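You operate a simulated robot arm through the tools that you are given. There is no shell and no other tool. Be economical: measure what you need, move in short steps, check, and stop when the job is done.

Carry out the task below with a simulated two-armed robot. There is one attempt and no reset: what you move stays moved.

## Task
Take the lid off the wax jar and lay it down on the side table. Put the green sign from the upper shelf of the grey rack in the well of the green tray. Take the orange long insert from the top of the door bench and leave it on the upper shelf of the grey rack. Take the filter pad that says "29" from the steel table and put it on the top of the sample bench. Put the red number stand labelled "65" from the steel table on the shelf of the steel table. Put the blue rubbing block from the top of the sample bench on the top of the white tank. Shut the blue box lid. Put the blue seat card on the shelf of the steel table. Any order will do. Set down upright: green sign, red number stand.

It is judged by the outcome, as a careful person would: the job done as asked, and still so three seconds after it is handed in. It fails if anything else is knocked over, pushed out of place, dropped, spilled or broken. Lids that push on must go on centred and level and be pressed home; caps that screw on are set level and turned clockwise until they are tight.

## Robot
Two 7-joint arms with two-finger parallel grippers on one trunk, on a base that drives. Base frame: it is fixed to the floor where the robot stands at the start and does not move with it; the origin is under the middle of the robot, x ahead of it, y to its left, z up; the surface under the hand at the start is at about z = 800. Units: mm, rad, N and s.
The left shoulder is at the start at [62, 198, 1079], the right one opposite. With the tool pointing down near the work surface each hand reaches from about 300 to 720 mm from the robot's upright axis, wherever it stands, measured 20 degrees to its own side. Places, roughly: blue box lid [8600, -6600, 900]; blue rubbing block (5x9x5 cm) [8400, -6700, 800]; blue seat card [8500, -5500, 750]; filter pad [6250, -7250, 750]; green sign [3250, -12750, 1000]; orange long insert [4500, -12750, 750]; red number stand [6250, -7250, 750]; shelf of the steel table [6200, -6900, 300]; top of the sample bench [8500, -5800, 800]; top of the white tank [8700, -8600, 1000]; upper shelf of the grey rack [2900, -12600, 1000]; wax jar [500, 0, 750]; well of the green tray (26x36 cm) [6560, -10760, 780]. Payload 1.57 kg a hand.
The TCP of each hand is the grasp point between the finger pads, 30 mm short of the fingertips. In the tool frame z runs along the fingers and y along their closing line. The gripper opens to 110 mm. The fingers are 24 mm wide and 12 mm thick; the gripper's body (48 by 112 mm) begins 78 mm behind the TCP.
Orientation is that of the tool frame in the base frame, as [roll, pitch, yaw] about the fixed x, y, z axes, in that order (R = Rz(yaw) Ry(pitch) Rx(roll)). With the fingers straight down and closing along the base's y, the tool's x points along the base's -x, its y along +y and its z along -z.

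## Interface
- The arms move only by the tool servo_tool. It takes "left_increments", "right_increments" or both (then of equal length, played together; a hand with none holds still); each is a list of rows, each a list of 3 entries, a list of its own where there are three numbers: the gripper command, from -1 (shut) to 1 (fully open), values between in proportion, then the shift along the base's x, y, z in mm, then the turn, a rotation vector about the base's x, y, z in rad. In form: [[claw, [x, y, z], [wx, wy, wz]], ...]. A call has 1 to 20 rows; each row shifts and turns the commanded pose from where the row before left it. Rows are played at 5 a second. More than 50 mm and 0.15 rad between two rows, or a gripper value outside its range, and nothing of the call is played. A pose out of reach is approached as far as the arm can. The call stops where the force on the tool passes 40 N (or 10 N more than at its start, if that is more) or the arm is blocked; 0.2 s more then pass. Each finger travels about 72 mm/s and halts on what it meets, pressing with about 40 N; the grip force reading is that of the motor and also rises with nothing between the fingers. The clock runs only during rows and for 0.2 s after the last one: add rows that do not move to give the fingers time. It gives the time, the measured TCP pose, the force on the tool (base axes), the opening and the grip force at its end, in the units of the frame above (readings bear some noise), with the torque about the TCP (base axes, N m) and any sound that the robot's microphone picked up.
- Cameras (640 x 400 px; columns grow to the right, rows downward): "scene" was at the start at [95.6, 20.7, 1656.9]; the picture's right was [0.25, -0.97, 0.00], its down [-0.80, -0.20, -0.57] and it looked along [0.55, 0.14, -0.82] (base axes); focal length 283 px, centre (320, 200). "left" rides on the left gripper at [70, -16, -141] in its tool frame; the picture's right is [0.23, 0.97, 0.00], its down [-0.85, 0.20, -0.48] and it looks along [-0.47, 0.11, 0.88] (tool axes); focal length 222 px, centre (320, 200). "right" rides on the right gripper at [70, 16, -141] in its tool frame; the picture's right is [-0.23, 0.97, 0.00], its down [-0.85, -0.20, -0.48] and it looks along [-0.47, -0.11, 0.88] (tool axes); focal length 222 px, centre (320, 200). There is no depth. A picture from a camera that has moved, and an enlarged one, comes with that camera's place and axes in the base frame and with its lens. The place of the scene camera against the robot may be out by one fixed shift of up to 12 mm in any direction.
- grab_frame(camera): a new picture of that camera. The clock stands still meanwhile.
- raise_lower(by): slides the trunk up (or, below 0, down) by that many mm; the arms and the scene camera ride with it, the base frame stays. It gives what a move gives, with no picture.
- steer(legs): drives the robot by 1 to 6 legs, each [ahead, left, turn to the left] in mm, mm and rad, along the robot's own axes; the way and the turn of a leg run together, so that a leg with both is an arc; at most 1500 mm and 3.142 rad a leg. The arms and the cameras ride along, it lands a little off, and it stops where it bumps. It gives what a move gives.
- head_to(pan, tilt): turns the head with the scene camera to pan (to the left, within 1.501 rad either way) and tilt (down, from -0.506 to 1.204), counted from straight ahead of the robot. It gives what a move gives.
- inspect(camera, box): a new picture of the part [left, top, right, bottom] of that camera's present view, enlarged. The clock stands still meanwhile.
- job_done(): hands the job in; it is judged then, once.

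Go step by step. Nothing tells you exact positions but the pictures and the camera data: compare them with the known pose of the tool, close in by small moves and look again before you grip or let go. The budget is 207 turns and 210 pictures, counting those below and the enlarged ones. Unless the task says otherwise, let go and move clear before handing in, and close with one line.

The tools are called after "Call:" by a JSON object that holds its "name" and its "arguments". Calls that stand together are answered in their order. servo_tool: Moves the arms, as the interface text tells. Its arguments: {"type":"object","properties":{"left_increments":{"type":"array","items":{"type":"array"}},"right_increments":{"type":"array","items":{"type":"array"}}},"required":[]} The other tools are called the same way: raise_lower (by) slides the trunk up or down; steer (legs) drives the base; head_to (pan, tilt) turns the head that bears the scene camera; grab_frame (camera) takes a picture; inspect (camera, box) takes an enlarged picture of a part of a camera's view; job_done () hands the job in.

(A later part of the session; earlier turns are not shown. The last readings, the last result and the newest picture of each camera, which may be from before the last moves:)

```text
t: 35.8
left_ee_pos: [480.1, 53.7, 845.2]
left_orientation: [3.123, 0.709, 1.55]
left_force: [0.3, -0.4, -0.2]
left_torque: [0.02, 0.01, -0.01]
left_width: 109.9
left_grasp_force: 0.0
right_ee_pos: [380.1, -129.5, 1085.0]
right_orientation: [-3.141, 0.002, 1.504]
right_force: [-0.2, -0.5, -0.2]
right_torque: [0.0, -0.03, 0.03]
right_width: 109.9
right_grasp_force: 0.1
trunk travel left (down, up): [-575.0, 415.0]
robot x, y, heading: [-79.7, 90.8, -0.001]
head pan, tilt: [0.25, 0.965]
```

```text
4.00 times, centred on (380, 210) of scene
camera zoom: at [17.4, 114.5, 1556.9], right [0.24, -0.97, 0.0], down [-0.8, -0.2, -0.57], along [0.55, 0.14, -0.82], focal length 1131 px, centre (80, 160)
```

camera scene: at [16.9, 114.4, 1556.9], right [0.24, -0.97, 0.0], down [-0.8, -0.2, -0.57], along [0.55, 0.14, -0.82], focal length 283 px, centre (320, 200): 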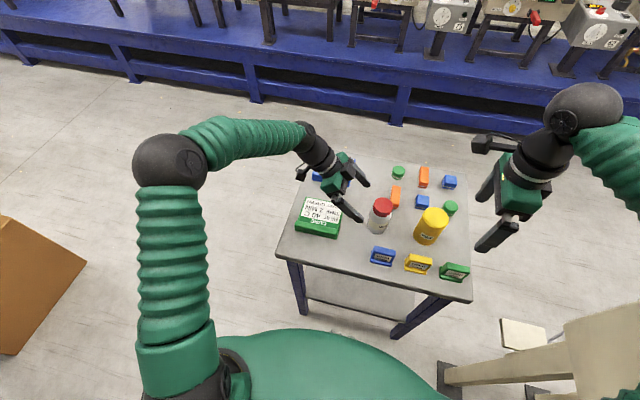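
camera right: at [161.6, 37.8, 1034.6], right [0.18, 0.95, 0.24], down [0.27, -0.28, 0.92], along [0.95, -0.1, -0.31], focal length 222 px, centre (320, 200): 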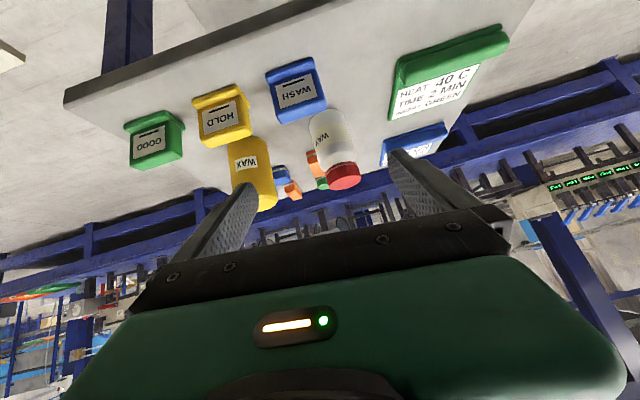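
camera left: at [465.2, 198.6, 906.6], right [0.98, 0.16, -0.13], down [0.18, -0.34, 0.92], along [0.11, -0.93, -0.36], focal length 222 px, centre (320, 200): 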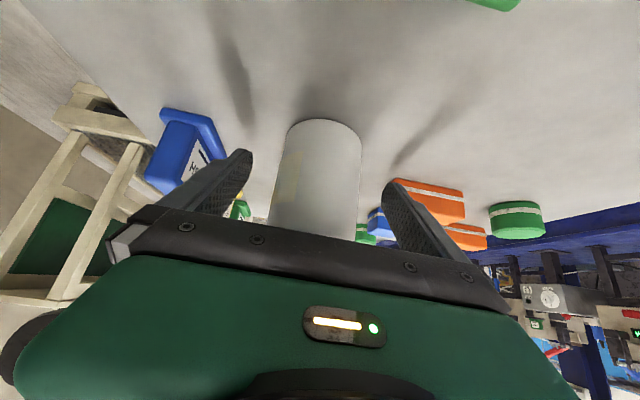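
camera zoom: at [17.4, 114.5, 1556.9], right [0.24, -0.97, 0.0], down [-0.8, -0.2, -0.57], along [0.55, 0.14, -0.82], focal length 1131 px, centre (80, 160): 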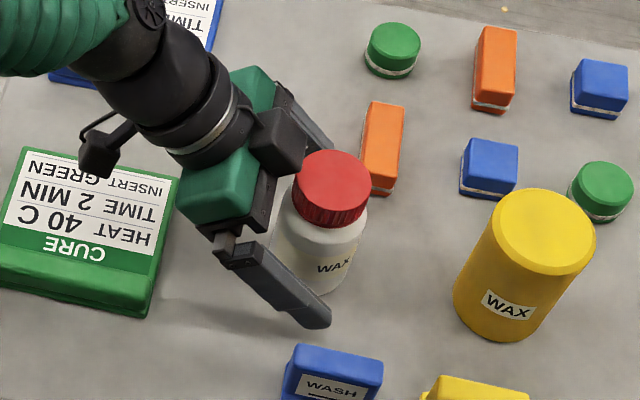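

Good fit. Closing the left hand on the jar body.

Call:
{"name": "servo_tool", "arguments": {"left_increments": [[-1, [0, 0, 0], [0, 0, 0]], [-1, [0, 0, 0], [0, 0, 0]], [-1, [0, 0, 0], [0, 0, 0]], [-1, [0, 0, 0], [0, 0, 0]]]}}

Call:
{"name": "servo_tool", "arguments": {"right_increments": [[1, [20, 40, 0], [0, 0, 0]], [1, [20, 40, 0], [0, 0, 0]], [1, [20, 40, 0], [0, 0, 0]], [1, [22, 40, -10], [0, 0, 0]], [1, [20, 20, -30], [0, 0, 0]], [1, [0, 0, 0], [0, 0, 0]]]}}

Call:
{"name": "grab_frame", "arguments": {"camera": "right"}}

Call:
{"name": "grab_frame", "arguments": {"camera": "scene"}}

```text
t: 36.8
left_ee_pos: [480.7, 52.6, 844.5]
left_orientation: [3.126, 0.708, 1.55]
left_force: [-1.3, 0.1, 0.4]
left_torque: [-0.01, 0.1, -0.06]
left_width: 59.2
left_grasp_force: 40.3
right_ee_pos: [379.4, -130.6, 1084.5]
right_orientation: [-3.138, 0.002, 1.505]
right_force: [-0.5, 0.2, 0.1]
right_torque: [0.01, 0.02, 0.01]
right_width: 110.4
right_grasp_force: 0.1
trunk travel left (down, up): [-575.0, 415.0]
robot x, y, heading: [-80.2, 97.7, -0.001]
head pan, tilt: [0.25, 0.965]
```

```text
t: 38.2
left_ee_pos: [480.5, 53.8, 844.4]
left_orientation: [3.122, 0.71, 1.549]
left_force: [-0.3, 2.5, 0.3]
left_torque: [0.06, 0.12, -0.01]
left_width: 59.1
left_grasp_force: 39.3
right_ee_pos: [483.2, 49.6, 1042.4]
right_orientation: [-3.139, 0.003, 1.505]
right_force: [-0.6, -0.6, 0.5]
right_torque: [0.02, 0.01, 0.03]
right_width: 110.1
right_grasp_force: 0.0
trunk travel left (down, up): [-575.0, 415.0]
robot x, y, heading: [-80.9, 97.7, -0.001]
head pan, tilt: [0.25, 0.965]
```

```text
178 pictures are left
camera right: at [503.0, 117.7, 1184.9], right [0.96, -0.29, 0.0], down [-0.26, -0.84, 0.48], along [-0.14, -0.46, -0.88], focal length 222 px, centre (320, 200)
```

right: 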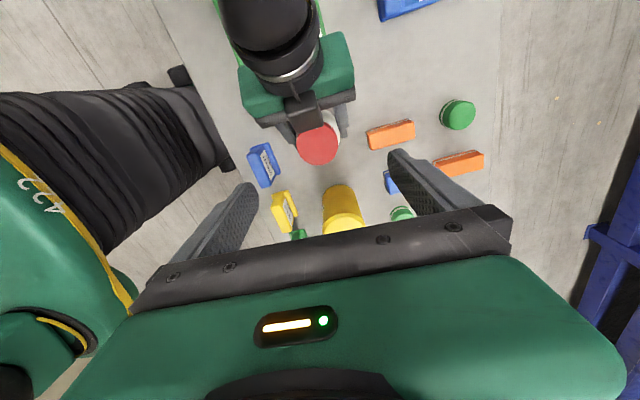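

```text
177 pictures are left
camera scene: at [18.3, 115.4, 1556.8], right [0.24, -0.97, 0.0], down [-0.8, -0.2, -0.57], along [0.55, 0.14, -0.82], focal length 283 px, centre (320, 200)
```

scene: 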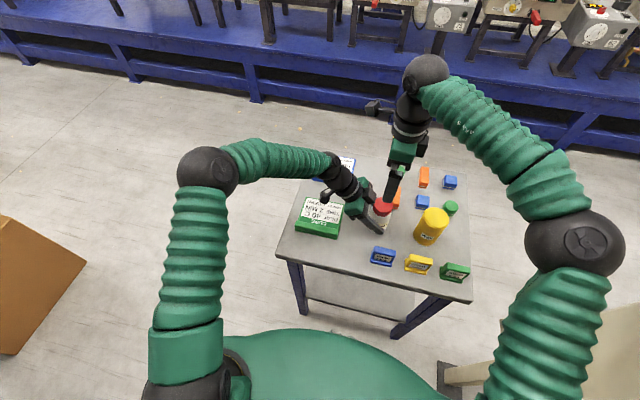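

The cap appears slightly off, near (477, 44). Lowering partway and rechecking.

Call:
{"name": "servo_tool", "arguments": {"right_increments": [[1, [-3, -3, -35], [0, 0, 0]], [1, [-2, -2, -33], [0, 0, 0]], [1, [0, 0, 0], [0, 0, 0]]]}}

Call:
{"name": "inspect", "arguments": {"camera": "right", "box": [200, 50, 440, 250]}}

Call:
{"name": "inspect", "arguments": {"camera": "scene", "box": [300, 160, 460, 260]}}

```text
t: 39.0
left_ee_pos: [480.8, 53.9, 844.7]
left_orientation: [3.124, 0.709, 1.549]
left_force: [-1.0, -0.7, -0.8]
left_torque: [-0.02, 0.06, -0.02]
left_width: 59.2
left_grasp_force: 40.3
right_ee_pos: [476.5, 45.0, 975.8]
right_orientation: [-3.141, 0.004, 1.505]
right_force: [-0.1, -0.7, -0.6]
right_torque: [0.0, 0.02, 0.0]
right_width: 110.1
right_grasp_force: 0.0
trunk travel left (down, up): [-575.0, 415.0]
robot x, y, heading: [-81.0, 95.3, -0.002]
head pan, tilt: [0.25, 0.965]
```

```text
2.00 times, centred on (320, 150) of right
camera zoom: at [497.5, 112.1, 1117.4], right [0.96, -0.29, 0.0], down [-0.26, -0.84, 0.48], along [-0.14, -0.46, -0.88], focal length 444 px, centre (320, 300)
```

zoom: 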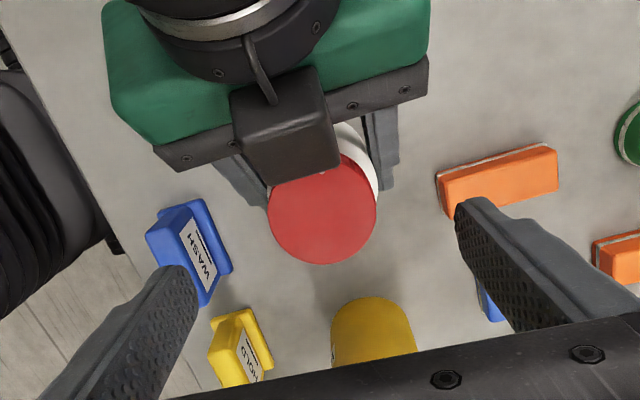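

```text
4.00 times, centred on (380, 210) of scene
camera zoom: at [18.6, 115.8, 1556.8], right [0.24, -0.97, 0.0], down [-0.8, -0.2, -0.57], along [0.55, 0.14, -0.82], focal length 1131 px, centre (80, 160)
```

zoom: 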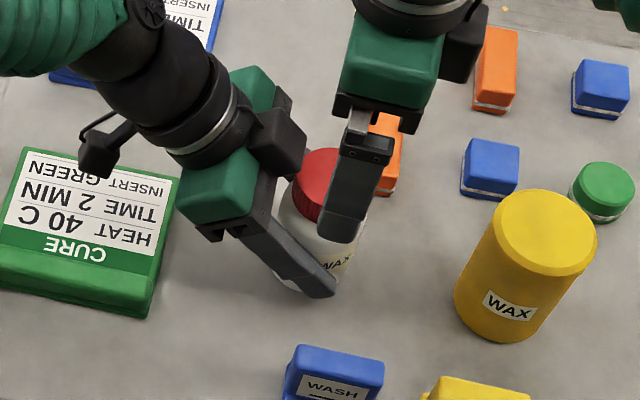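

Cap centre is about (478.5, 46.5). There is a second box on the left wrist near y≈85–105; clearance looks adequate. Lowering in small steps.

Call:
{"name": "servo_tool", "arguments": {"right_increments": [[1, [2, 1, -20], [0, 0, 0]], [1, [0, 0, -20], [0, 0, 0]], [1, [0, 0, -10], [0, 0, 0]], [1, [0, 0, -8], [0, 0, 0]], [1, [0, 0, 0], [0, 0, 0]]]}}

Call:
{"name": "inspect", "arguments": {"camera": "right", "box": [200, 50, 440, 250]}}

```text
t: 40.2
left_ee_pos: [480.9, 54.1, 844.3]
left_orientation: [3.124, 0.709, 1.551]
left_force: [-0.1, 0.2, -0.3]
left_torque: [0.02, 0.07, -0.01]
left_width: 59.1
left_grasp_force: 40.0
right_ee_pos: [477.0, 44.3, 917.0]
right_orientation: [-3.14, 0.004, 1.506]
right_force: [0.7, -0.4, 0.1]
right_torque: [0.01, -0.04, -0.03]
right_width: 110.0
right_grasp_force: 0.1
trunk travel left (down, up): [-575.0, 415.0]
robot x, y, heading: [-78.3, 95.6, -0.01]
head pan, tilt: [0.25, 0.965]
```

```text
2.00 times, centred on (320, 150) of right
camera zoom: at [498.9, 112.3, 1059.4], right [0.96, -0.29, 0.0], down [-0.26, -0.84, 0.48], along [-0.14, -0.46, -0.88], focal length 444 px, centre (320, 300)
```

zoom: 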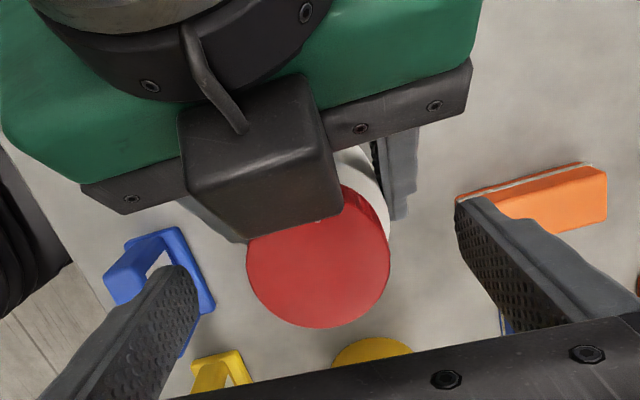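

Aligned within 3 mm; centring and closing the right hand on the cap, then turning counter-clockwise.

Call:
{"name": "servo_tool", "arguments": {"right_increments": [[1, [1, 2, 0], [0, 0, 0]], [-1, [0, 0, 0], [0, 0, 0]], [-1, [0, 0, 0], [0, 0, 0]], [-1, [0, 0, 0], [0, 0, 0]], [-1, [0, 0, 0], [0, 0, 0]], [-1, [0, 0, 0], [0, 0, 0.14]], [-1, [0, 0, 0], [0, 0, 0.14]], [-1, [0, 0, 0], [0, 0, 0.14]], [-1, [0, 0, 0], [0, 0, 0.14]], [-1, [0, 0, 0], [0, 0, 0]]]}}

Call:
{"name": "inspect", "arguments": {"camera": "scene", "box": [300, 160, 460, 260]}}

```text
t: 42.4
left_ee_pos: [477.1, 54.4, 844.7]
left_orientation: [3.125, 0.709, 1.547]
left_force: [1.2, -0.3, 0.7]
left_torque: [-0.12, 0.6, -0.2]
left_width: 57.7
left_grasp_force: 40.1
right_ee_pos: [478.9, 46.8, 918.6]
right_orientation: [3.133, 0.007, 2.065]
right_force: [-2.4, -0.7, 4.0]
right_torque: [0.02, -0.25, 0.19]
right_width: 48.9
right_grasp_force: 40.1
trunk travel left (down, up): [-575.0, 415.0]
robot x, y, heading: [-76.1, 94.7, -0.003]
head pan, tilt: [0.25, 0.965]
stopped in row 10 (right hand): the force on the tool passed its limit at 41 N (the readings are from after the stop); the commanded pose is now the measured one
```

```text
4.00 times, centred on (380, 210) of scene
camera zoom: at [17.3, 116.2, 1556.6], right [0.24, -0.97, 0.0], down [-0.8, -0.2, -0.57], along [0.55, 0.14, -0.82], focal length 1131 px, centre (80, 160)
```

zoom: 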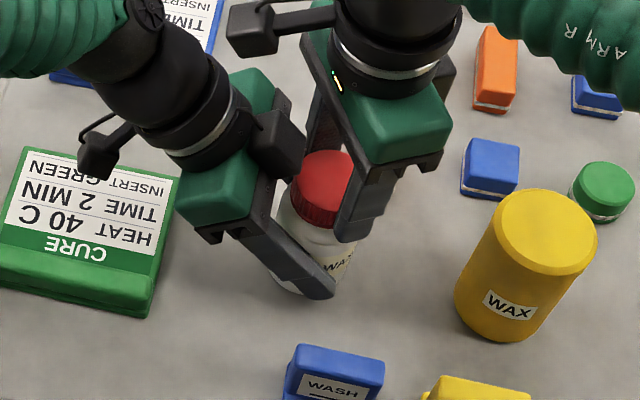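

The jar holds still now. The cap seems to rise slightly as it turns. I'll regrip further back and turn again, with a slight lift along the thread.

Call:
{"name": "servo_tool", "arguments": {"right_increments": [[1, [0, 0, 0], [0, 0, 0]], [1, [0, 0, 0], [0, 0, 0]], [1, [0, 0, 0], [0, 0, -0.14]], [1, [0, 0, 0], [0, 0, -0.14]], [1, [0, 0, 0], [0, 0, -0.14]], [1, [0, 0, 0], [0, 0, -0.14]], [1, [0, 0, 0], [0, 0, -0.14]], [1, [0, 0, 0], [0, 0, -0.14]], [1, [0, 0, 0], [0, 0, -0.14]], [1, [0, 0, 0], [0, 0, 0]], [-1, [0, 0, 0], [0, 0, 0]], [-1, [0, 0, 0], [0, 0, 0]], [-1, [0, 0, 0], [0, 0, 0]], [-1, [0, 0, 0], [0, 0, 0]]]}}

Call:
{"name": "servo_tool", "arguments": {"right_increments": [[-1, [0, 0, 0.3], [0, 0, 0.14]], [-1, [0, 0, 0.3], [0, 0, 0.14]], [-1, [0, 0, 0.3], [0, 0, 0.14]], [-1, [0, 0, 0.3], [0, 0, 0.14]], [-1, [0, 0, 0.3], [0, 0, 0.14]], [-1, [0, 0, 0.3], [0, 0, 0.14]], [-1, [0, 0, 0.3], [0, 0, 0.14]], [-1, [0, 0, 0], [0, 0, 0]]]}}

Call:
{"name": "inspect", "arguments": {"camera": "scene", "box": [300, 160, 460, 260]}}

```text
t: 45.0
left_ee_pos: [485.8, 56.8, 847.1]
left_orientation: [3.097, 0.707, 1.55]
left_force: [35.1, -12.9, -12.3]
left_torque: [0.61, 1.52, -0.32]
left_width: 57.3
left_grasp_force: 39.7
right_ee_pos: [470.2, 52.5, 920.1]
right_orientation: [-3.126, 0.013, 1.1]
right_force: [-34.4, 12.4, 9.7]
right_torque: [0.31, 0.89, 0.61]
right_width: 78.6
right_grasp_force: 24.5
trunk travel left (down, up): [-575.0, 415.0]
robot x, y, heading: [-78.6, 98.8, -0.001]
head pan, tilt: [0.25, 0.965]
stopped in row 12 (left hand): the force on the tool passed its limit at 44 N (the readings are from after the stop); the commanded pose is now the measured one
```

```text
t: 46.6
left_ee_pos: [474.0, 50.7, 846.2]
left_orientation: [3.125, 0.71, 1.548]
left_force: [-2.5, -0.7, -0.5]
left_torque: [-0.09, -0.41, 0.34]
left_width: 59.8
left_grasp_force: 39.3
right_ee_pos: [476.5, 50.0, 924.3]
right_orientation: [3.126, 0.014, 2.055]
right_force: [2.3, 0.3, 0.3]
right_torque: [0.13, 0.2, -0.33]
right_width: 47.6
right_grasp_force: 40.0
trunk travel left (down, up): [-575.0, 415.0]
robot x, y, heading: [-81.3, 96.7, -0.003]
head pan, tilt: [0.25, 0.965]
stopped in row 8 (right hand): the force on the tool passed its limit at 49 N (the readings are from after the stop); the commanded pose is now the measured one
```

```text
4.00 times, centred on (380, 210) of scene
camera zoom: at [18.8, 115.7, 1556.8], right [0.24, -0.97, 0.0], down [-0.8, -0.2, -0.57], along [0.55, 0.14, -0.82], focal length 1131 px, centre (80, 160)
```

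zoom: 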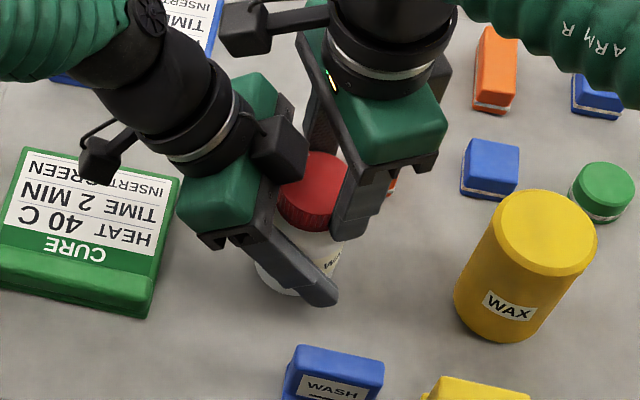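

The jar got pulled slightly between the hands. I'll look closely at the state before continuing.

Call:
{"name": "inspect", "arguments": {"camera": "scene", "box": [340, 180, 420, 240]}}

Call:
{"name": "grab_frame", "arguments": {"camera": "left"}}

Call:
{"name": "inspect", "arguments": {"camera": "right", "box": [200, 50, 440, 250]}}

```text
6.67 times, centred on (380, 210) of scene
camera zoom: at [18.8, 115.7, 1556.8], right [0.24, -0.97, 0.0], down [-0.8, -0.2, -0.57], along [0.55, 0.14, -0.82], focal length 1885 px, centre (-80, 133)
```

zoom: 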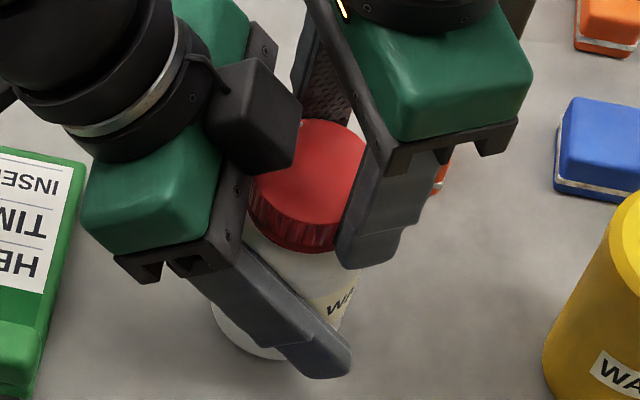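

```text
170 pictures are left
camera left: at [458.8, 197.2, 908.2], right [0.98, 0.16, -0.14], down [0.18, -0.34, 0.92], along [0.1, -0.93, -0.36], focal length 222 px, centre (320, 200)
```

left: 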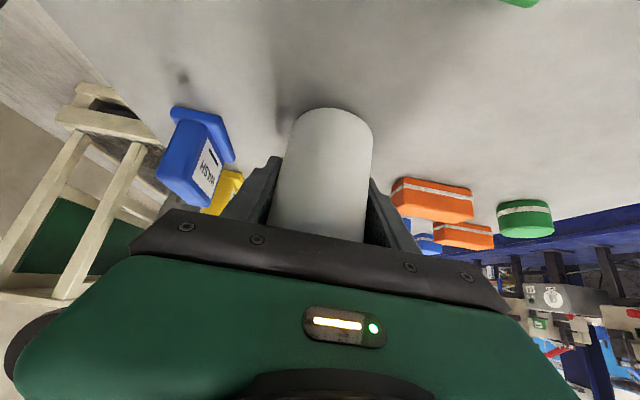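

```text
2.00 times, centred on (320, 150) of right
camera zoom: at [455.4, 119.0, 1066.3], right [0.97, 0.25, 0.02], down [0.21, -0.85, 0.49], along [0.14, -0.47, -0.87], focal length 444 px, centre (320, 300)
```

zoom: 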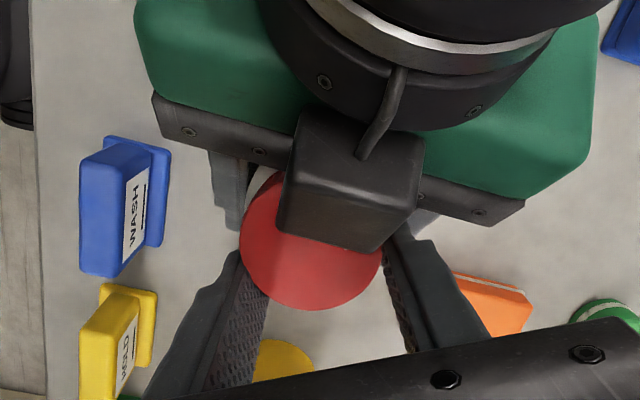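

The right TCP has risen ~7 mm, so the cap may be nearly off. I try a gentle lift.

Call:
{"name": "servo_tool", "arguments": {"right_increments": [[-1, [0, 0, 4], [0, 0, 0]], [-1, [0, 0, 4], [0, 0, 0]], [-1, [0, 0, 0], [0, 0, 0]]]}}

Call:
{"name": "inspect", "arguments": {"camera": "scene", "box": [340, 180, 420, 240]}}

```text
t: 47.2
left_ee_pos: [470.6, 49.0, 852.4]
left_orientation: [3.115, 0.712, 1.539]
left_force: [-0.8, -0.2, 0.1]
left_torque: [-0.01, -0.54, 0.16]
left_width: 59.1
left_grasp_force: 40.3
right_ee_pos: [475.0, 47.6, 930.2]
right_orientation: [3.128, 0.019, 2.054]
right_force: [1.5, 0.1, 0.0]
right_torque: [0.05, 0.38, -0.17]
right_width: 47.1
right_grasp_force: 40.6
trunk travel left (down, up): [-575.0, 415.0]
robot x, y, heading: [-78.8, 98.2, -0.002]
head pan, tilt: [0.25, 0.965]
stopped in row 3 (right hand): the force on the tool passed its limit at 44 N (the readings are from after the stop); the commanded pose is now the measured one
```

```text
6.67 times, centred on (380, 210) of scene
camera zoom: at [18.5, 115.7, 1556.8], right [0.24, -0.97, 0.0], down [-0.8, -0.2, -0.57], along [0.55, 0.14, -0.82], focal length 1885 px, centre (-80, 133)
```

zoom: 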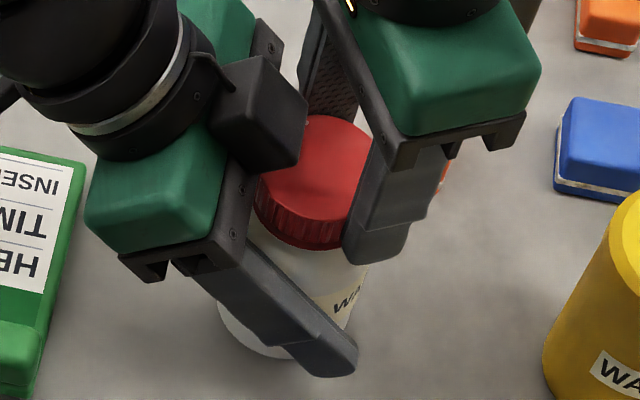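

Not off yet. The jar is now held just above the table. I'll open, turn back, and recentre on the cap before the next turn.

Call:
{"name": "servo_tool", "arguments": {"right_increments": [[1, [0, 0, 0], [0, 0, 0]], [1, [0, 0, 0], [0, 0, 0]], [1, [0, 0, 0], [0, 0, -0.14]], [1, [0, 0, 0], [0, 0, -0.14]], [1, [0, 0, 0], [0, 0, -0.14]], [1, [0, 0, 0], [0, 0, -0.14]], [1, [0, 0, 0], [0, 0, -0.14]], [1, [0, 0, 0], [0, 0, -0.14]], [1, [0, 0, 0], [0, 0, 0]]]}}

Call:
{"name": "inspect", "arguments": {"camera": "right", "box": [200, 50, 440, 250]}}

Call:
{"name": "inspect", "arguments": {"camera": "scene", "box": [340, 180, 420, 240]}}

```text
t: 49.2
left_ee_pos: [472.1, 49.6, 851.8]
left_orientation: [3.115, 0.712, 1.542]
left_force: [6.4, 12.6, -8.9]
left_torque: [-0.84, -0.05, -0.69]
left_width: 58.7
left_grasp_force: 40.3
right_ee_pos: [475.4, 47.7, 929.6]
right_orientation: [3.127, 0.022, 1.212]
right_force: [-6.3, -12.6, 6.4]
right_torque: [-0.13, 0.58, 0.75]
right_width: 110.2
right_grasp_force: 0.1
trunk travel left (down, up): [-575.0, 415.0]
robot x, y, heading: [-80.9, 97.6, -0.004]
head pan, tilt: [0.25, 0.965]
```

```text
2.00 times, centred on (320, 150) of right
camera zoom: at [514.0, 109.7, 1071.3], right [0.83, -0.55, 0.02], down [-0.49, -0.72, 0.5], along [-0.26, -0.42, -0.87], focal length 444 px, centre (320, 300)
```

zoom: 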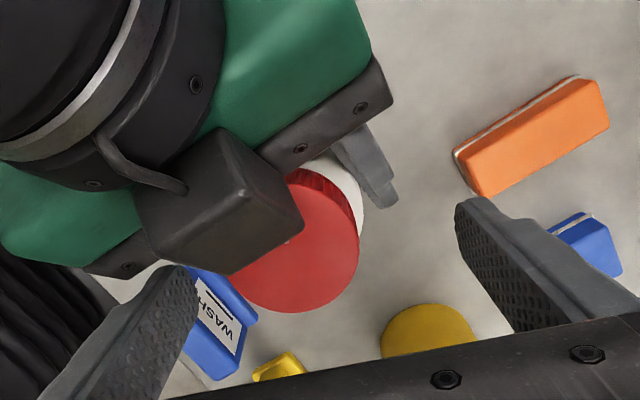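

```text
6.67 times, centred on (380, 210) of scene
camera zoom: at [19.1, 115.8, 1556.7], right [0.24, -0.97, 0.0], down [-0.8, -0.2, -0.57], along [0.55, 0.14, -0.82], focal length 1885 px, centre (-80, 133)
```

zoom: 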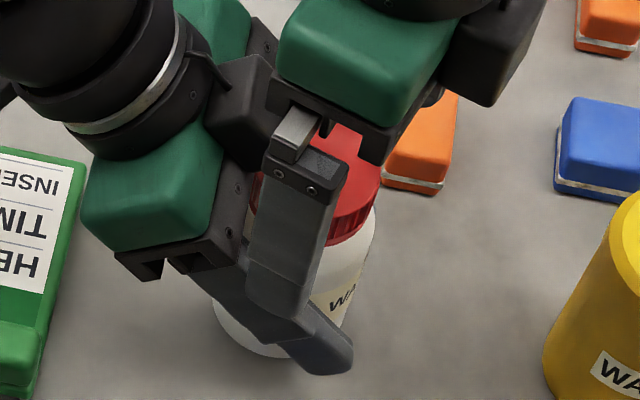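

The left palm sits too close to the cap (cap now about (467, 58)), blocking the right fingers. I'll raise the right hand, set the jar back at its spot, and re-hold it with fingertips and a flatter left hand.

Call:
{"name": "servo_tool", "arguments": {"right_increments": [[1, [0, -3, 20], [0, 0, 0.1]], [1, [0, 0, 30], [0, 0, 0.1]], [1, [0, 0, 40], [0, 0, 0.1]], [1, [0, -20, 30], [0, 0, 0]], [1, [0, -30, 0], [0, 0, 0]], [1, [0, 0, 0], [0, 0, 0]]]}}

Call:
{"name": "servo_tool", "arguments": {"left_increments": [[-1, [5, -2, 0], [0, 0, 0]], [-1, [5, -2, 0], [0, 0, 0]], [-1, [5, -3, 0], [0, 0, 0]], [-1, [0, 0, -3], [0, 0, 0]], [-1, [0, 0, -3], [0, 0, 0]], [-1, [0, 0, -2], [0, 0, 0]], [-1, [0, 0, 0], [0, 0, 0]]]}}

Call:
{"name": "inspect", "arguments": {"camera": "scene", "box": [320, 160, 440, 250]}}

```text
t: 50.6
left_ee_pos: [471.7, 49.9, 850.5]
left_orientation: [3.117, 0.714, 1.54]
left_force: [-0.4, 0.8, -2.3]
left_torque: [0.01, 0.01, 0.02]
left_width: 59.1
left_grasp_force: 40.1
right_ee_pos: [476.8, -4.5, 1050.0]
right_orientation: [3.128, 0.019, 1.515]
right_force: [-0.8, -0.1, -0.3]
right_torque: [-0.02, -0.03, 0.0]
right_width: 109.8
right_grasp_force: 0.0
trunk travel left (down, up): [-575.0, 415.0]
robot x, y, heading: [-78.8, 97.9, -0.005]
head pan, tilt: [0.25, 0.965]
```

```text
t: 52.2
left_ee_pos: [486.7, 42.4, 844.9]
left_orientation: [3.112, 0.717, 1.536]
left_force: [2.1, -0.8, 9.8]
left_torque: [0.25, 0.13, -0.03]
left_width: 58.7
left_grasp_force: 40.0
right_ee_pos: [475.5, -5.1, 1050.1]
right_orientation: [3.128, 0.019, 1.514]
right_force: [-0.4, 0.5, -0.2]
right_torque: [-0.01, 0.03, 0.02]
right_width: 110.0
right_grasp_force: 0.2
trunk travel left (down, up): [-575.0, 415.0]
robot x, y, heading: [-78.0, 93.0, -0.004]
head pan, tilt: [0.25, 0.965]
```

```text
4.44 times, centred on (380, 205) of scene
camera zoom: at [16.9, 115.7, 1557.2], right [0.24, -0.97, 0.0], down [-0.8, -0.2, -0.57], along [0.55, 0.14, -0.82], focal length 1257 px, centre (53, 178)
```

zoom: 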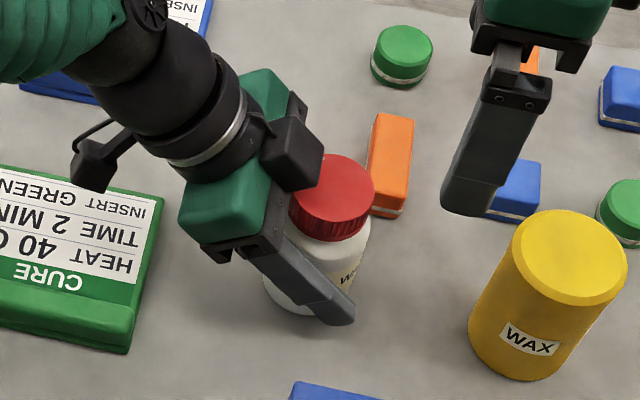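

Jar is back on the table. Releasing and backing the left hand out a little, tilting it flatter.

Call:
{"name": "servo_tool", "arguments": {"left_increments": [[0.8, [0, 0, 0], [0, 0, 0]], [0.8, [0, 0, 0], [0, 0, 0]], [0.8, [0, 20, 24], [0, 0, 0]], [0.8, [0, 30, 30], [-0.08, 0, 0]], [0.8, [0, 20, 10], [-0.08, 0, 0]], [0.8, [0, 0, 0], [0, 0, 0]]]}}

Call:
{"name": "inspect", "arguments": {"camera": "scene", "box": [320, 160, 440, 250]}}

Call:
{"name": "grab_frame", "arguments": {"camera": "right"}}

Call:
{"name": "grab_frame", "arguments": {"camera": "left"}}

```text
t: 53.6
left_ee_pos: [484.9, 110.8, 906.8]
left_orientation: [3.111, 0.876, 1.532]
left_force: [0.4, -0.1, 0.0]
left_torque: [-0.01, 0.01, -0.01]
left_width: 98.9
left_grasp_force: 0.0
right_ee_pos: [476.4, -3.7, 1050.9]
right_orientation: [3.128, 0.019, 1.516]
right_force: [1.0, -0.1, -0.2]
right_torque: [-0.03, -0.01, 0.04]
right_width: 110.2
right_grasp_force: 0.0
trunk travel left (down, up): [-575.0, 415.0]
robot x, y, heading: [-79.1, 95.8, -0.005]
head pan, tilt: [0.25, 0.965]
```

```text
4.44 times, centred on (380, 205) of scene
camera zoom: at [18.4, 115.7, 1556.8], right [0.24, -0.97, 0.0], down [-0.8, -0.2, -0.57], along [0.55, 0.14, -0.82], focal length 1257 px, centre (53, 178)
```

zoom: 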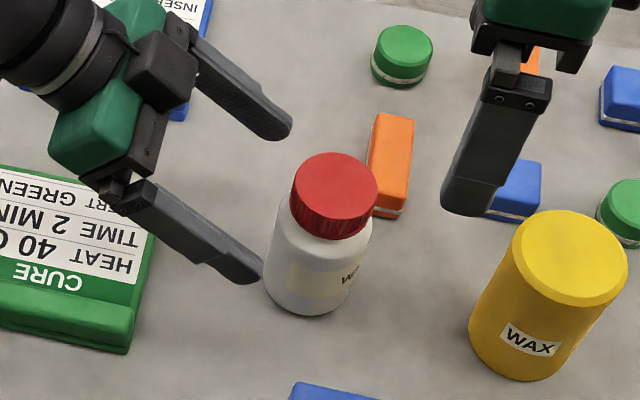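

```text
163 pictures are left
camera right: at [494.0, 66.2, 1191.9], right [0.96, -0.28, 0.02], down [-0.25, -0.83, 0.49], along [-0.12, -0.48, -0.87], focal length 222 px, centre (320, 200)
```

right: 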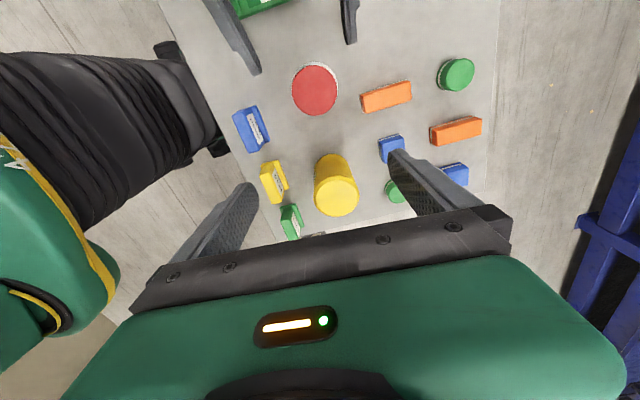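

```text
162 pictures are left
camera left: at [471.6, 265.0, 943.4], right [0.98, 0.13, -0.15], down [0.18, -0.18, 0.97], along [0.1, -0.97, -0.2], focal length 222 px, centre (320, 200)
```

left: 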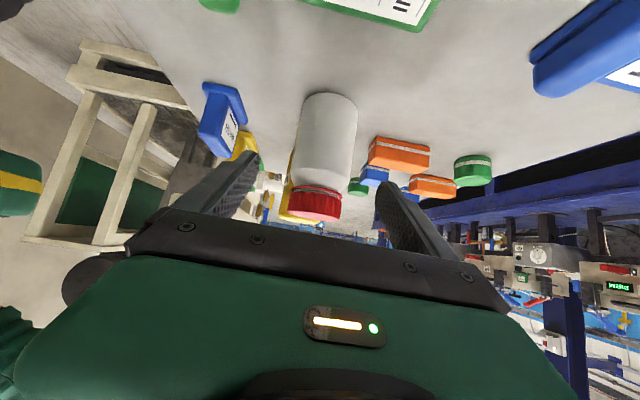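

Jar is at about (489, 50), upright. Now re-holding with the fingertips at the flatter tilt.

Call:
{"name": "servo_tool", "arguments": {"left_increments": [[0.8, [3, -10, -20], [0, 0, 0]], [0.8, [1, -12, -20], [0, 0, 0]], [0.8, [0, -27, -22], [0, 0, 0]], [0.8, [0, 0, 0], [0, 0, 0]], [-1, [0, 0, 0], [0, 0, 0]], [-1, [0, 0, 0], [0, 0, 0]], [-1, [0, 0, 0], [0, 0, 0]], [-1, [0, 0, 0], [0, 0, 0]]], "right_increments": [[0.4, [4, 30, -20], [0, 0, 0]], [0.4, [3, 24, -20], [0, 0, 0]], [0.4, [3, 0, -20], [0, 0, 0]], [0.4, [0, 0, 0], [0, 0, 0]], [0.4, [0, 0, 0], [0, 0, 0]], [0.4, [0, 0, 0], [0, 0, 0]], [0.4, [0, 0, 0], [0, 0, 0]], [0.4, [0, 0, 0], [0, 0, 0]]]}}

Call:
{"name": "inspect", "arguments": {"camera": "scene", "box": [320, 160, 440, 250]}}

Call:
{"name": "inspect", "arguments": {"camera": "right", "box": [200, 50, 440, 250]}}

```text
t: 55.4
left_ee_pos: [489.3, 63.7, 845.0]
left_orientation: [3.109, 0.877, 1.532]
left_force: [-1.3, 1.3, 2.6]
left_torque: [0.02, 0.18, -0.03]
left_width: 58.9
left_grasp_force: 40.3
right_ee_pos: [485.1, 51.0, 990.8]
right_orientation: [3.127, 0.018, 1.515]
right_force: [-0.1, -0.3, -0.6]
right_torque: [-0.02, -0.03, -0.01]
right_width: 76.7
right_grasp_force: 0.1
trunk travel left (down, up): [-575.0, 415.0]
robot x, y, heading: [-77.8, 98.5, -0.003]
head pan, tilt: [0.25, 0.965]
```

```text
4.44 times, centred on (380, 205) of scene
camera zoom: at [17.9, 116.8, 1556.9], right [0.24, -0.97, 0.0], down [-0.8, -0.2, -0.57], along [0.55, 0.14, -0.82], focal length 1257 px, centre (53, 178)
```

zoom: 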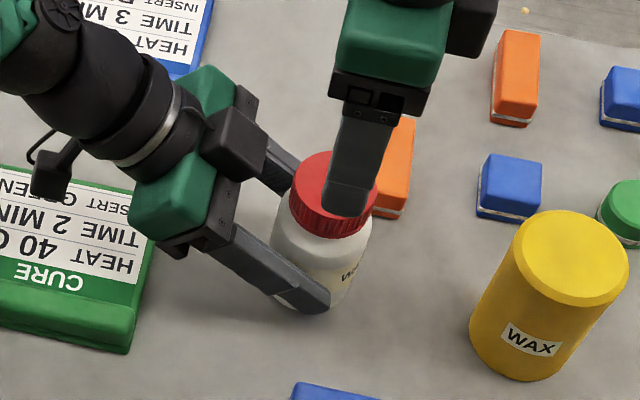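

```text
2.00 times, centred on (320, 150) of right
camera zoom: at [503.0, 120.9, 1132.0], right [0.96, -0.28, 0.02], down [-0.25, -0.83, 0.49], along [-0.12, -0.48, -0.87], focal length 444 px, centre (320, 300)
```

zoom: 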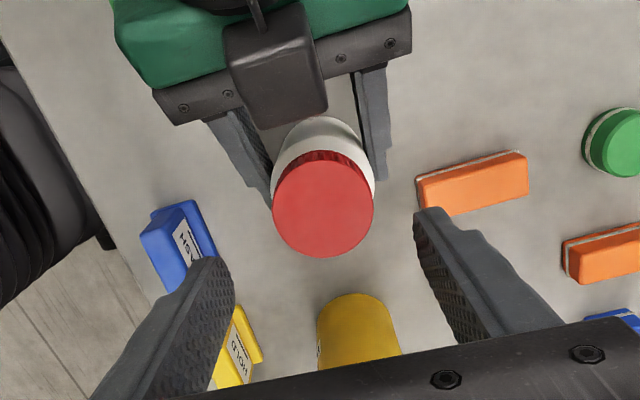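

Much better clearance. Cap centre ≈ (488.5, 47.5). Descending, turning back first, then gripping.

Call:
{"name": "servo_tool", "arguments": {"right_increments": [[0.4, [2, -2, -20], [0, 0, -0.14]], [0.4, [1.5, -1.5, -20], [0, 0, -0.14]], [0.4, [0, 0, -20], [0, 0, -0.14]], [0.4, [0, 0, -14], [0, 0, -0.14]], [0.4, [0, 0, 0], [0, 0, 0]], [-1, [0, 0, 0], [0, 0, 0]], [-1, [0, 0, 0], [0, 0, 0]], [-1, [0, 0, 0], [0, 0, 0]]]}}

Call:
{"name": "inspect", "arguments": {"camera": "right", "box": [200, 50, 440, 250]}}

```text
t: 57.2
left_ee_pos: [491.4, 62.7, 845.4]
left_orientation: [3.105, 0.877, 1.535]
left_force: [13.9, -10.6, -0.6]
left_torque: [0.38, 0.56, 0.45]
left_width: 58.6
left_grasp_force: 40.1
right_ee_pos: [486.6, 48.1, 915.4]
right_orientation: [3.132, 0.02, 0.956]
right_force: [-14.8, 8.9, 2.1]
right_torque: [0.39, 0.55, -0.2]
right_width: 52.3
right_grasp_force: 40.1
trunk travel left (down, up): [-575.0, 415.0]
robot x, y, heading: [-75.3, 98.4, -0.005]
head pan, tilt: [0.25, 0.965]
```

```text
2.00 times, centred on (320, 150) of right
camera zoom: at [541.1, 98.0, 1056.7], right [0.67, -0.75, 0.02], down [-0.65, -0.57, 0.49], along [-0.36, -0.34, -0.87], focal length 444 px, centre (320, 300)
```

zoom: 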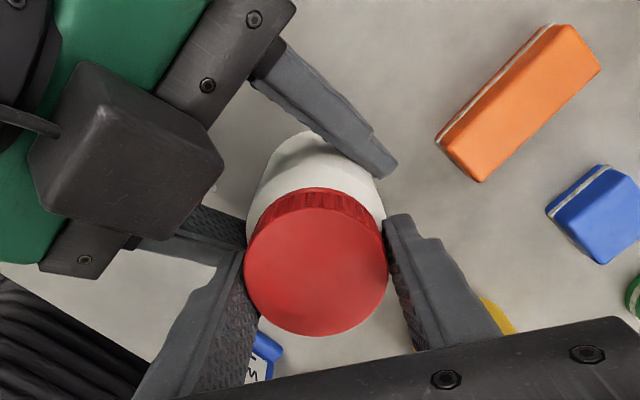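

Gripped, with a small side load; I relieve it by 2 mm and make a full stroke counter-clockwise.

Call:
{"name": "servo_tool", "arguments": {"right_increments": [[-1, [-1.5, 1, 0], [0, 0, 0]], [-1, [0, 0, 0], [0, 0, 0.14]], [-1, [0, 0, 0.1], [0, 0, 0.14]], [-1, [0, 0, 0.1], [0, 0, 0.14]], [-1, [0, 0, 0.1], [0, 0, 0.14]], [-1, [0, 0, 0.1], [0, 0, 0.14]], [-1, [0, 0, 0.1], [0, 0, 0.14]], [-1, [0, 0, 0.1], [0, 0, 0.14]], [-1, [0, 0, 0], [0, 0, 0]]]}}

Call:
{"name": "inspect", "arguments": {"camera": "right", "box": [200, 50, 440, 250]}}

Call:
{"name": "inspect", "arguments": {"camera": "scene", "box": [340, 180, 420, 240]}}

```text
t: 59.2
left_ee_pos: [488.0, 62.0, 844.3]
left_orientation: [3.11, 0.875, 1.531]
left_force: [0.2, 1.6, -14.4]
left_torque: [0.26, 0.47, 0.34]
left_width: 57.3
left_grasp_force: 40.3
right_ee_pos: [487.0, 47.9, 918.7]
right_orientation: [3.124, 0.02, 1.937]
right_force: [3.1, 1.1, 38.5]
right_torque: [0.15, -0.3, -0.34]
right_width: 49.7
right_grasp_force: 40.3
trunk travel left (down, up): [-575.0, 415.0]
robot x, y, heading: [-77.5, 98.6, -0.006]
head pan, tilt: [0.25, 0.965]
```

```text
2.00 times, centred on (320, 150) of right
camera zoom: at [473.2, 119.8, 1060.2], right [0.99, 0.14, 0.02], down [0.11, -0.86, 0.49], along [0.09, -0.49, -0.87], focal length 444 px, centre (320, 300)
```

zoom: 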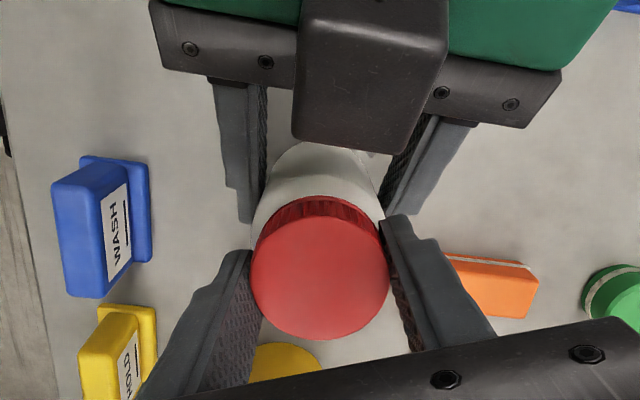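

```text
6.67 times, centred on (380, 210) of scene
camera zoom: at [14.9, 117.8, 1557.2], right [0.24, -0.97, 0.0], down [-0.8, -0.2, -0.57], along [0.55, 0.14, -0.82], focal length 1885 px, centre (-80, 133)
```

zoom: 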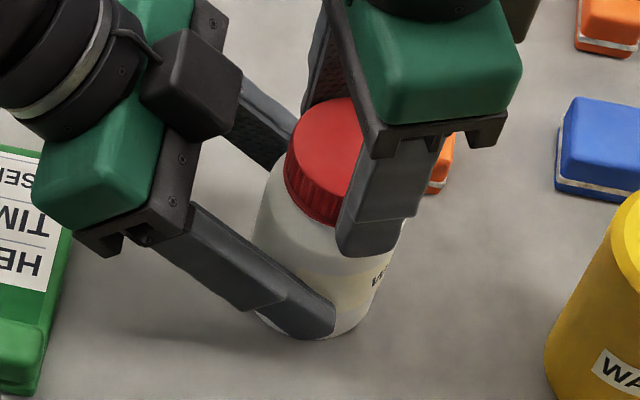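

The tool was pushed up 3 mm during the turn — the cap is climbing its thread. I'll regrip and do another stroke, following the rise.

Call:
{"name": "servo_tool", "arguments": {"right_increments": [[0.3, [0, 0, 0], [0, 0, 0]], [0.3, [0, 0, 0], [0, 0, 0]], [0.3, [0, 0, 0], [0, 0, -0.14]], [0.3, [0, 0, 0], [0, 0, -0.14]], [0.3, [0, 0, 0], [0, 0, -0.14]], [0.3, [0, 0, 0], [0, 0, -0.14]], [0.3, [0, 0, 0], [0, 0, -0.14]], [0.3, [0, 0, 0], [0, 0, -0.14]], [0.3, [0, 0, 0], [0, 0, -0.14]], [0.3, [0, 0, 0], [0, 0, 0]]]}}

Call:
{"name": "inspect", "arguments": {"camera": "right", "box": [200, 50, 440, 250]}}

Call:
{"name": "inspect", "arguments": {"camera": "scene", "box": [340, 180, 420, 240]}}

```text
t: 61.4
left_ee_pos: [490.2, 61.6, 845.7]
left_orientation: [3.108, 0.875, 1.533]
left_force: [0.1, -3.0, 6.8]
left_torque: [-0.27, 0.17, 0.06]
left_width: 57.3
left_grasp_force: 40.2
right_ee_pos: [486.6, 46.6, 918.1]
right_orientation: [3.128, 0.018, 0.955]
right_force: [-0.2, -0.7, -0.6]
right_torque: [-0.02, -0.03, -0.03]
right_width: 71.6
right_grasp_force: 0.0
trunk travel left (down, up): [-575.0, 415.0]
robot x, y, heading: [-80.0, 96.7, -0.002]
head pan, tilt: [0.25, 0.965]
```

```text
2.00 times, centred on (320, 150) of right
camera zoom: at [540.2, 96.3, 1058.3], right [0.66, -0.75, 0.02], down [-0.66, -0.57, 0.49], along [-0.36, -0.34, -0.87], focal length 444 px, centre (320, 300)
```

zoom: 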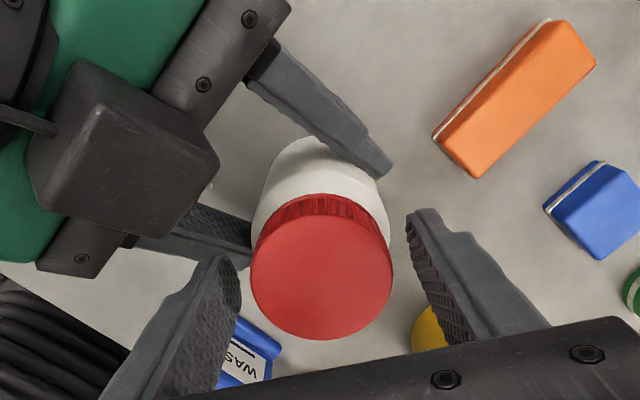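

```text
6.67 times, centred on (380, 210) of scene
camera zoom: at [17.5, 115.3, 1556.9], right [0.24, -0.97, 0.0], down [-0.8, -0.2, -0.57], along [0.55, 0.14, -0.82], focal length 1885 px, centre (-80, 133)
```

zoom: 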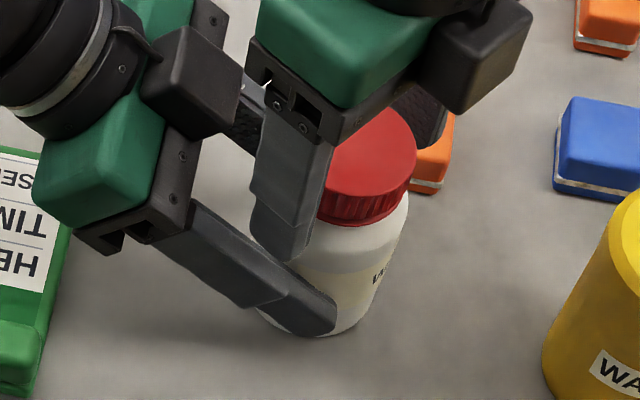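

Centred. Closing and making the next stroke with 0.4 mm lift per row.

Call:
{"name": "servo_tool", "arguments": {"right_increments": [[-1, [0, 0, -1], [0, 0, 0]], [-1, [0, 0, 0], [0, 0, 0]], [-1, [0, 0, 0], [0, 0, 0]], [-1, [0, 0, 0.4], [0, 0, 0.14]], [-1, [0, 0, 0.4], [0, 0, 0.14]], [-1, [0, 0, 0.4], [0, 0, 0.14]], [-1, [0, 0, 0.4], [0, 0, 0.14]], [-1, [0, 0, 0.4], [0, 0, 0.14]], [-1, [0, 0, 0.4], [0, 0, 0.14]], [-1, [0, 0, 0.4], [0, 0, 0.14]], [-1, [0, 0, 0], [0, 0, 0]]]}}

Call:
{"name": "inspect", "arguments": {"camera": "scene", "box": [340, 180, 420, 240]}}

```text
t: 63.8
left_ee_pos: [488.7, 63.3, 846.5]
left_orientation: [3.106, 0.876, 1.53]
left_force: [-10.5, 1.7, -0.4]
left_torque: [-0.1, -0.32, 0.18]
left_width: 57.5
left_grasp_force: 40.1
right_ee_pos: [487.1, 48.1, 920.3]
right_orientation: [3.123, 0.019, 1.937]
right_force: [17.5, -0.2, 24.9]
right_torque: [0.13, -0.77, -0.31]
right_width: 49.4
right_grasp_force: 40.3
trunk travel left (down, up): [-575.0, 415.0]
robot x, y, heading: [-76.0, 95.2, -0.001]
head pan, tilt: [0.25, 0.965]
```

```text
6.67 times, centred on (380, 210) of scene
camera zoom: at [15.6, 116.9, 1557.1], right [0.24, -0.97, 0.0], down [-0.8, -0.2, -0.57], along [0.55, 0.14, -0.82], focal length 1885 px, centre (-80, 133)
```

zoom: 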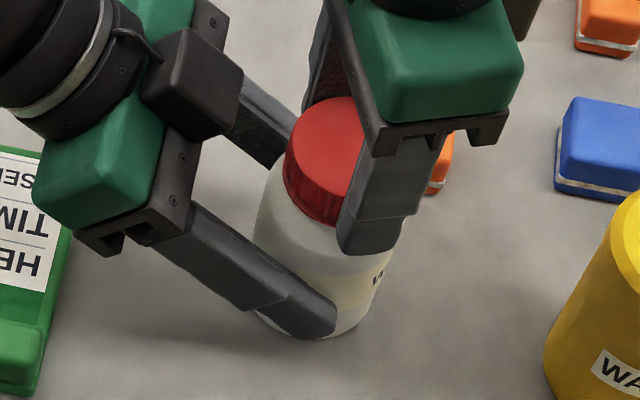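

The jar body stays put while the cap turns with ~0.3 N·m resistance, so it's unscrewing. Another stroke.

Call:
{"name": "servo_tool", "arguments": {"right_increments": [[0.3, [0, 0, 0], [0, 0, 0]], [0.3, [0, 0, -1], [0, 0, 0]], [0.3, [0, 0, 0], [0, 0, -0.148]], [0.3, [0, 0, 0], [0, 0, -0.148]], [0.3, [0, 0, 0], [0, 0, -0.148]], [0.3, [0, 0, 0], [0, 0, -0.148]], [0.3, [0, 0, 0], [0, 0, -0.148]], [0.3, [0, 0, 0], [0, 0, -0.148]], [0.3, [0, 0, 0], [0, 0, -0.148]], [0.3, [0, 0, 0], [0, 0, 0]], [-1, [0, 0, 0], [0, 0, 0]], [-1, [0, 0, 0], [0, 0, 0]], [-1, [0, 0, 0], [0, 0, 0]]]}}

Call:
{"name": "servo_tool", "arguments": {"right_increments": [[-1, [0, 0, 0.3], [0, 0, 0.148]], [-1, [0, 0, 0.3], [0, 0, 0.148]], [-1, [0, 0, 0.3], [0, 0, 0.148]], [-1, [0, 0, 0.3], [0, 0, 0.148]], [-1, [0, 0, 0.3], [0, 0, 0.148]], [-1, [0, 0, 0.3], [0, 0, 0.148]], [-1, [0, 0, 0.3], [0, 0, 0.148]], [-1, [0, 0, 0], [0, 0, 0]]]}}

Call:
{"name": "inspect", "arguments": {"camera": "scene", "box": [340, 180, 420, 240]}}

Call:
{"name": "inspect", "arguments": {"camera": "right", "box": [240, 80, 400, 220]}}

```text
t: 66.6
left_ee_pos: [490.2, 63.4, 846.3]
left_orientation: [3.108, 0.877, 1.532]
left_force: [1.7, 0.2, 11.2]
left_torque: [-0.24, 0.0, 0.28]
left_width: 57.6
left_grasp_force: 40.1
right_ee_pos: [487.4, 46.6, 918.0]
right_orientation: [3.126, 0.021, 0.899]
right_force: [2.7, -0.7, 0.1]
right_torque: [0.01, -0.09, -0.28]
right_width: 51.0
right_grasp_force: 40.2
trunk travel left (down, up): [-575.0, 415.0]
robot x, y, heading: [-81.8, 96.0, -0.003]
head pan, tilt: [0.25, 0.965]
```

```text
t: 68.4
left_ee_pos: [487.9, 62.3, 845.0]
left_orientation: [3.109, 0.874, 1.528]
left_force: [-15.4, 5.6, 4.5]
left_torque: [-0.51, -0.76, -0.22]
left_width: 57.6
left_grasp_force: 39.9
right_ee_pos: [486.6, 48.0, 920.9]
right_orientation: [3.125, 0.02, 1.936]
right_force: [23.1, -6.2, 18.2]
right_torque: [0.09, -0.72, -0.06]
right_width: 49.1
right_grasp_force: 40.0
trunk travel left (down, up): [-575.0, 415.0]
robot x, y, heading: [-82.1, 95.8, -0.006]
head pan, tilt: [0.25, 0.965]
```

```text
6.67 times, centred on (380, 210) of scene
camera zoom: at [15.9, 116.8, 1557.1], right [0.24, -0.97, 0.0], down [-0.8, -0.2, -0.57], along [0.55, 0.14, -0.82], focal length 1885 px, centre (-80, 133)
```

zoom: 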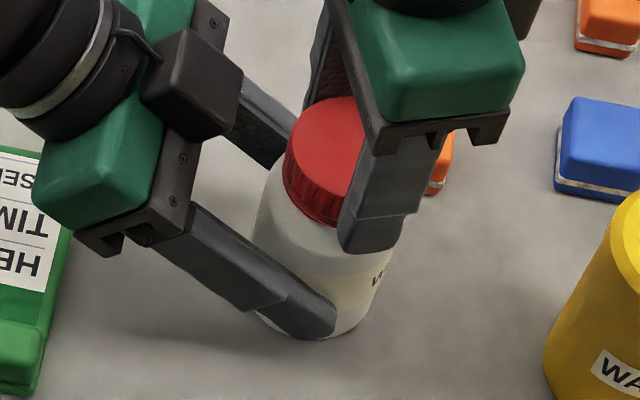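

```text
2.86 times, centred on (320, 150) of right
camera zoom: at [473.5, 119.0, 1062.1], right [0.99, 0.14, 0.02], down [0.11, -0.86, 0.49], along [0.09, -0.49, -0.87], focal length 635 px, centre (320, 343)
```

zoom: 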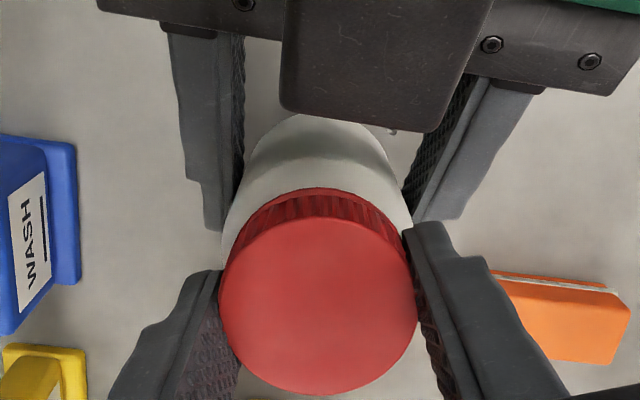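

Torque has dropped. Pull test: lift the right hand while watching the left.

Call:
{"name": "servo_tool", "arguments": {"right_increments": [[-1, [0, 0, 2], [0, 0, 0]], [-1, [0, 0, 2], [0, 0, 0]], [-1, [0, 0, 2], [0, 0, 0]], [-1, [0, 0, 0], [0, 0, 0]]]}}

Call:
{"name": "inspect", "arguments": {"camera": "scene", "box": [340, 180, 420, 240]}}

```text
t: 69.4
left_ee_pos: [491.6, 60.9, 847.6]
left_orientation: [3.111, 0.878, 1.529]
left_force: [-24.1, 3.7, 27.8]
left_torque: [-0.57, -0.97, -0.29]
left_width: 58.0
left_grasp_force: 40.2
right_ee_pos: [487.7, 47.1, 925.8]
right_orientation: [3.131, 0.02, 1.936]
right_force: [23.6, -4.2, -30.8]
right_torque: [-0.17, -0.8, -0.11]
right_width: 48.7
right_grasp_force: 40.2
trunk travel left (down, up): [-575.0, 415.0]
robot x, y, heading: [-80.4, 95.1, -0.005]
head pan, tilt: [0.25, 0.965]
```

```text
6.67 times, centred on (380, 210) of scene
camera zoom: at [18.8, 115.8, 1556.7], right [0.24, -0.97, 0.0], down [-0.8, -0.2, -0.57], along [0.55, 0.14, -0.82], focal length 1885 px, centre (-80, 133)
```

zoom: 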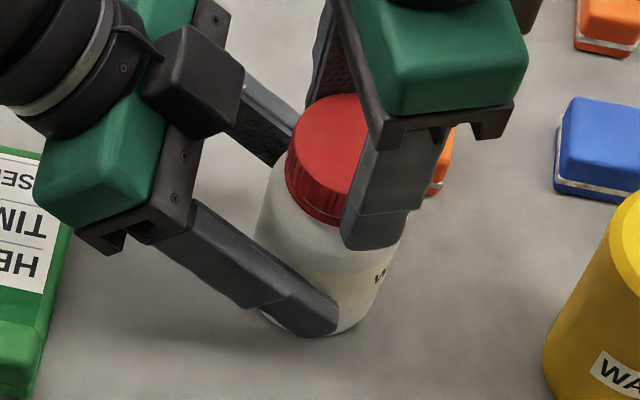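

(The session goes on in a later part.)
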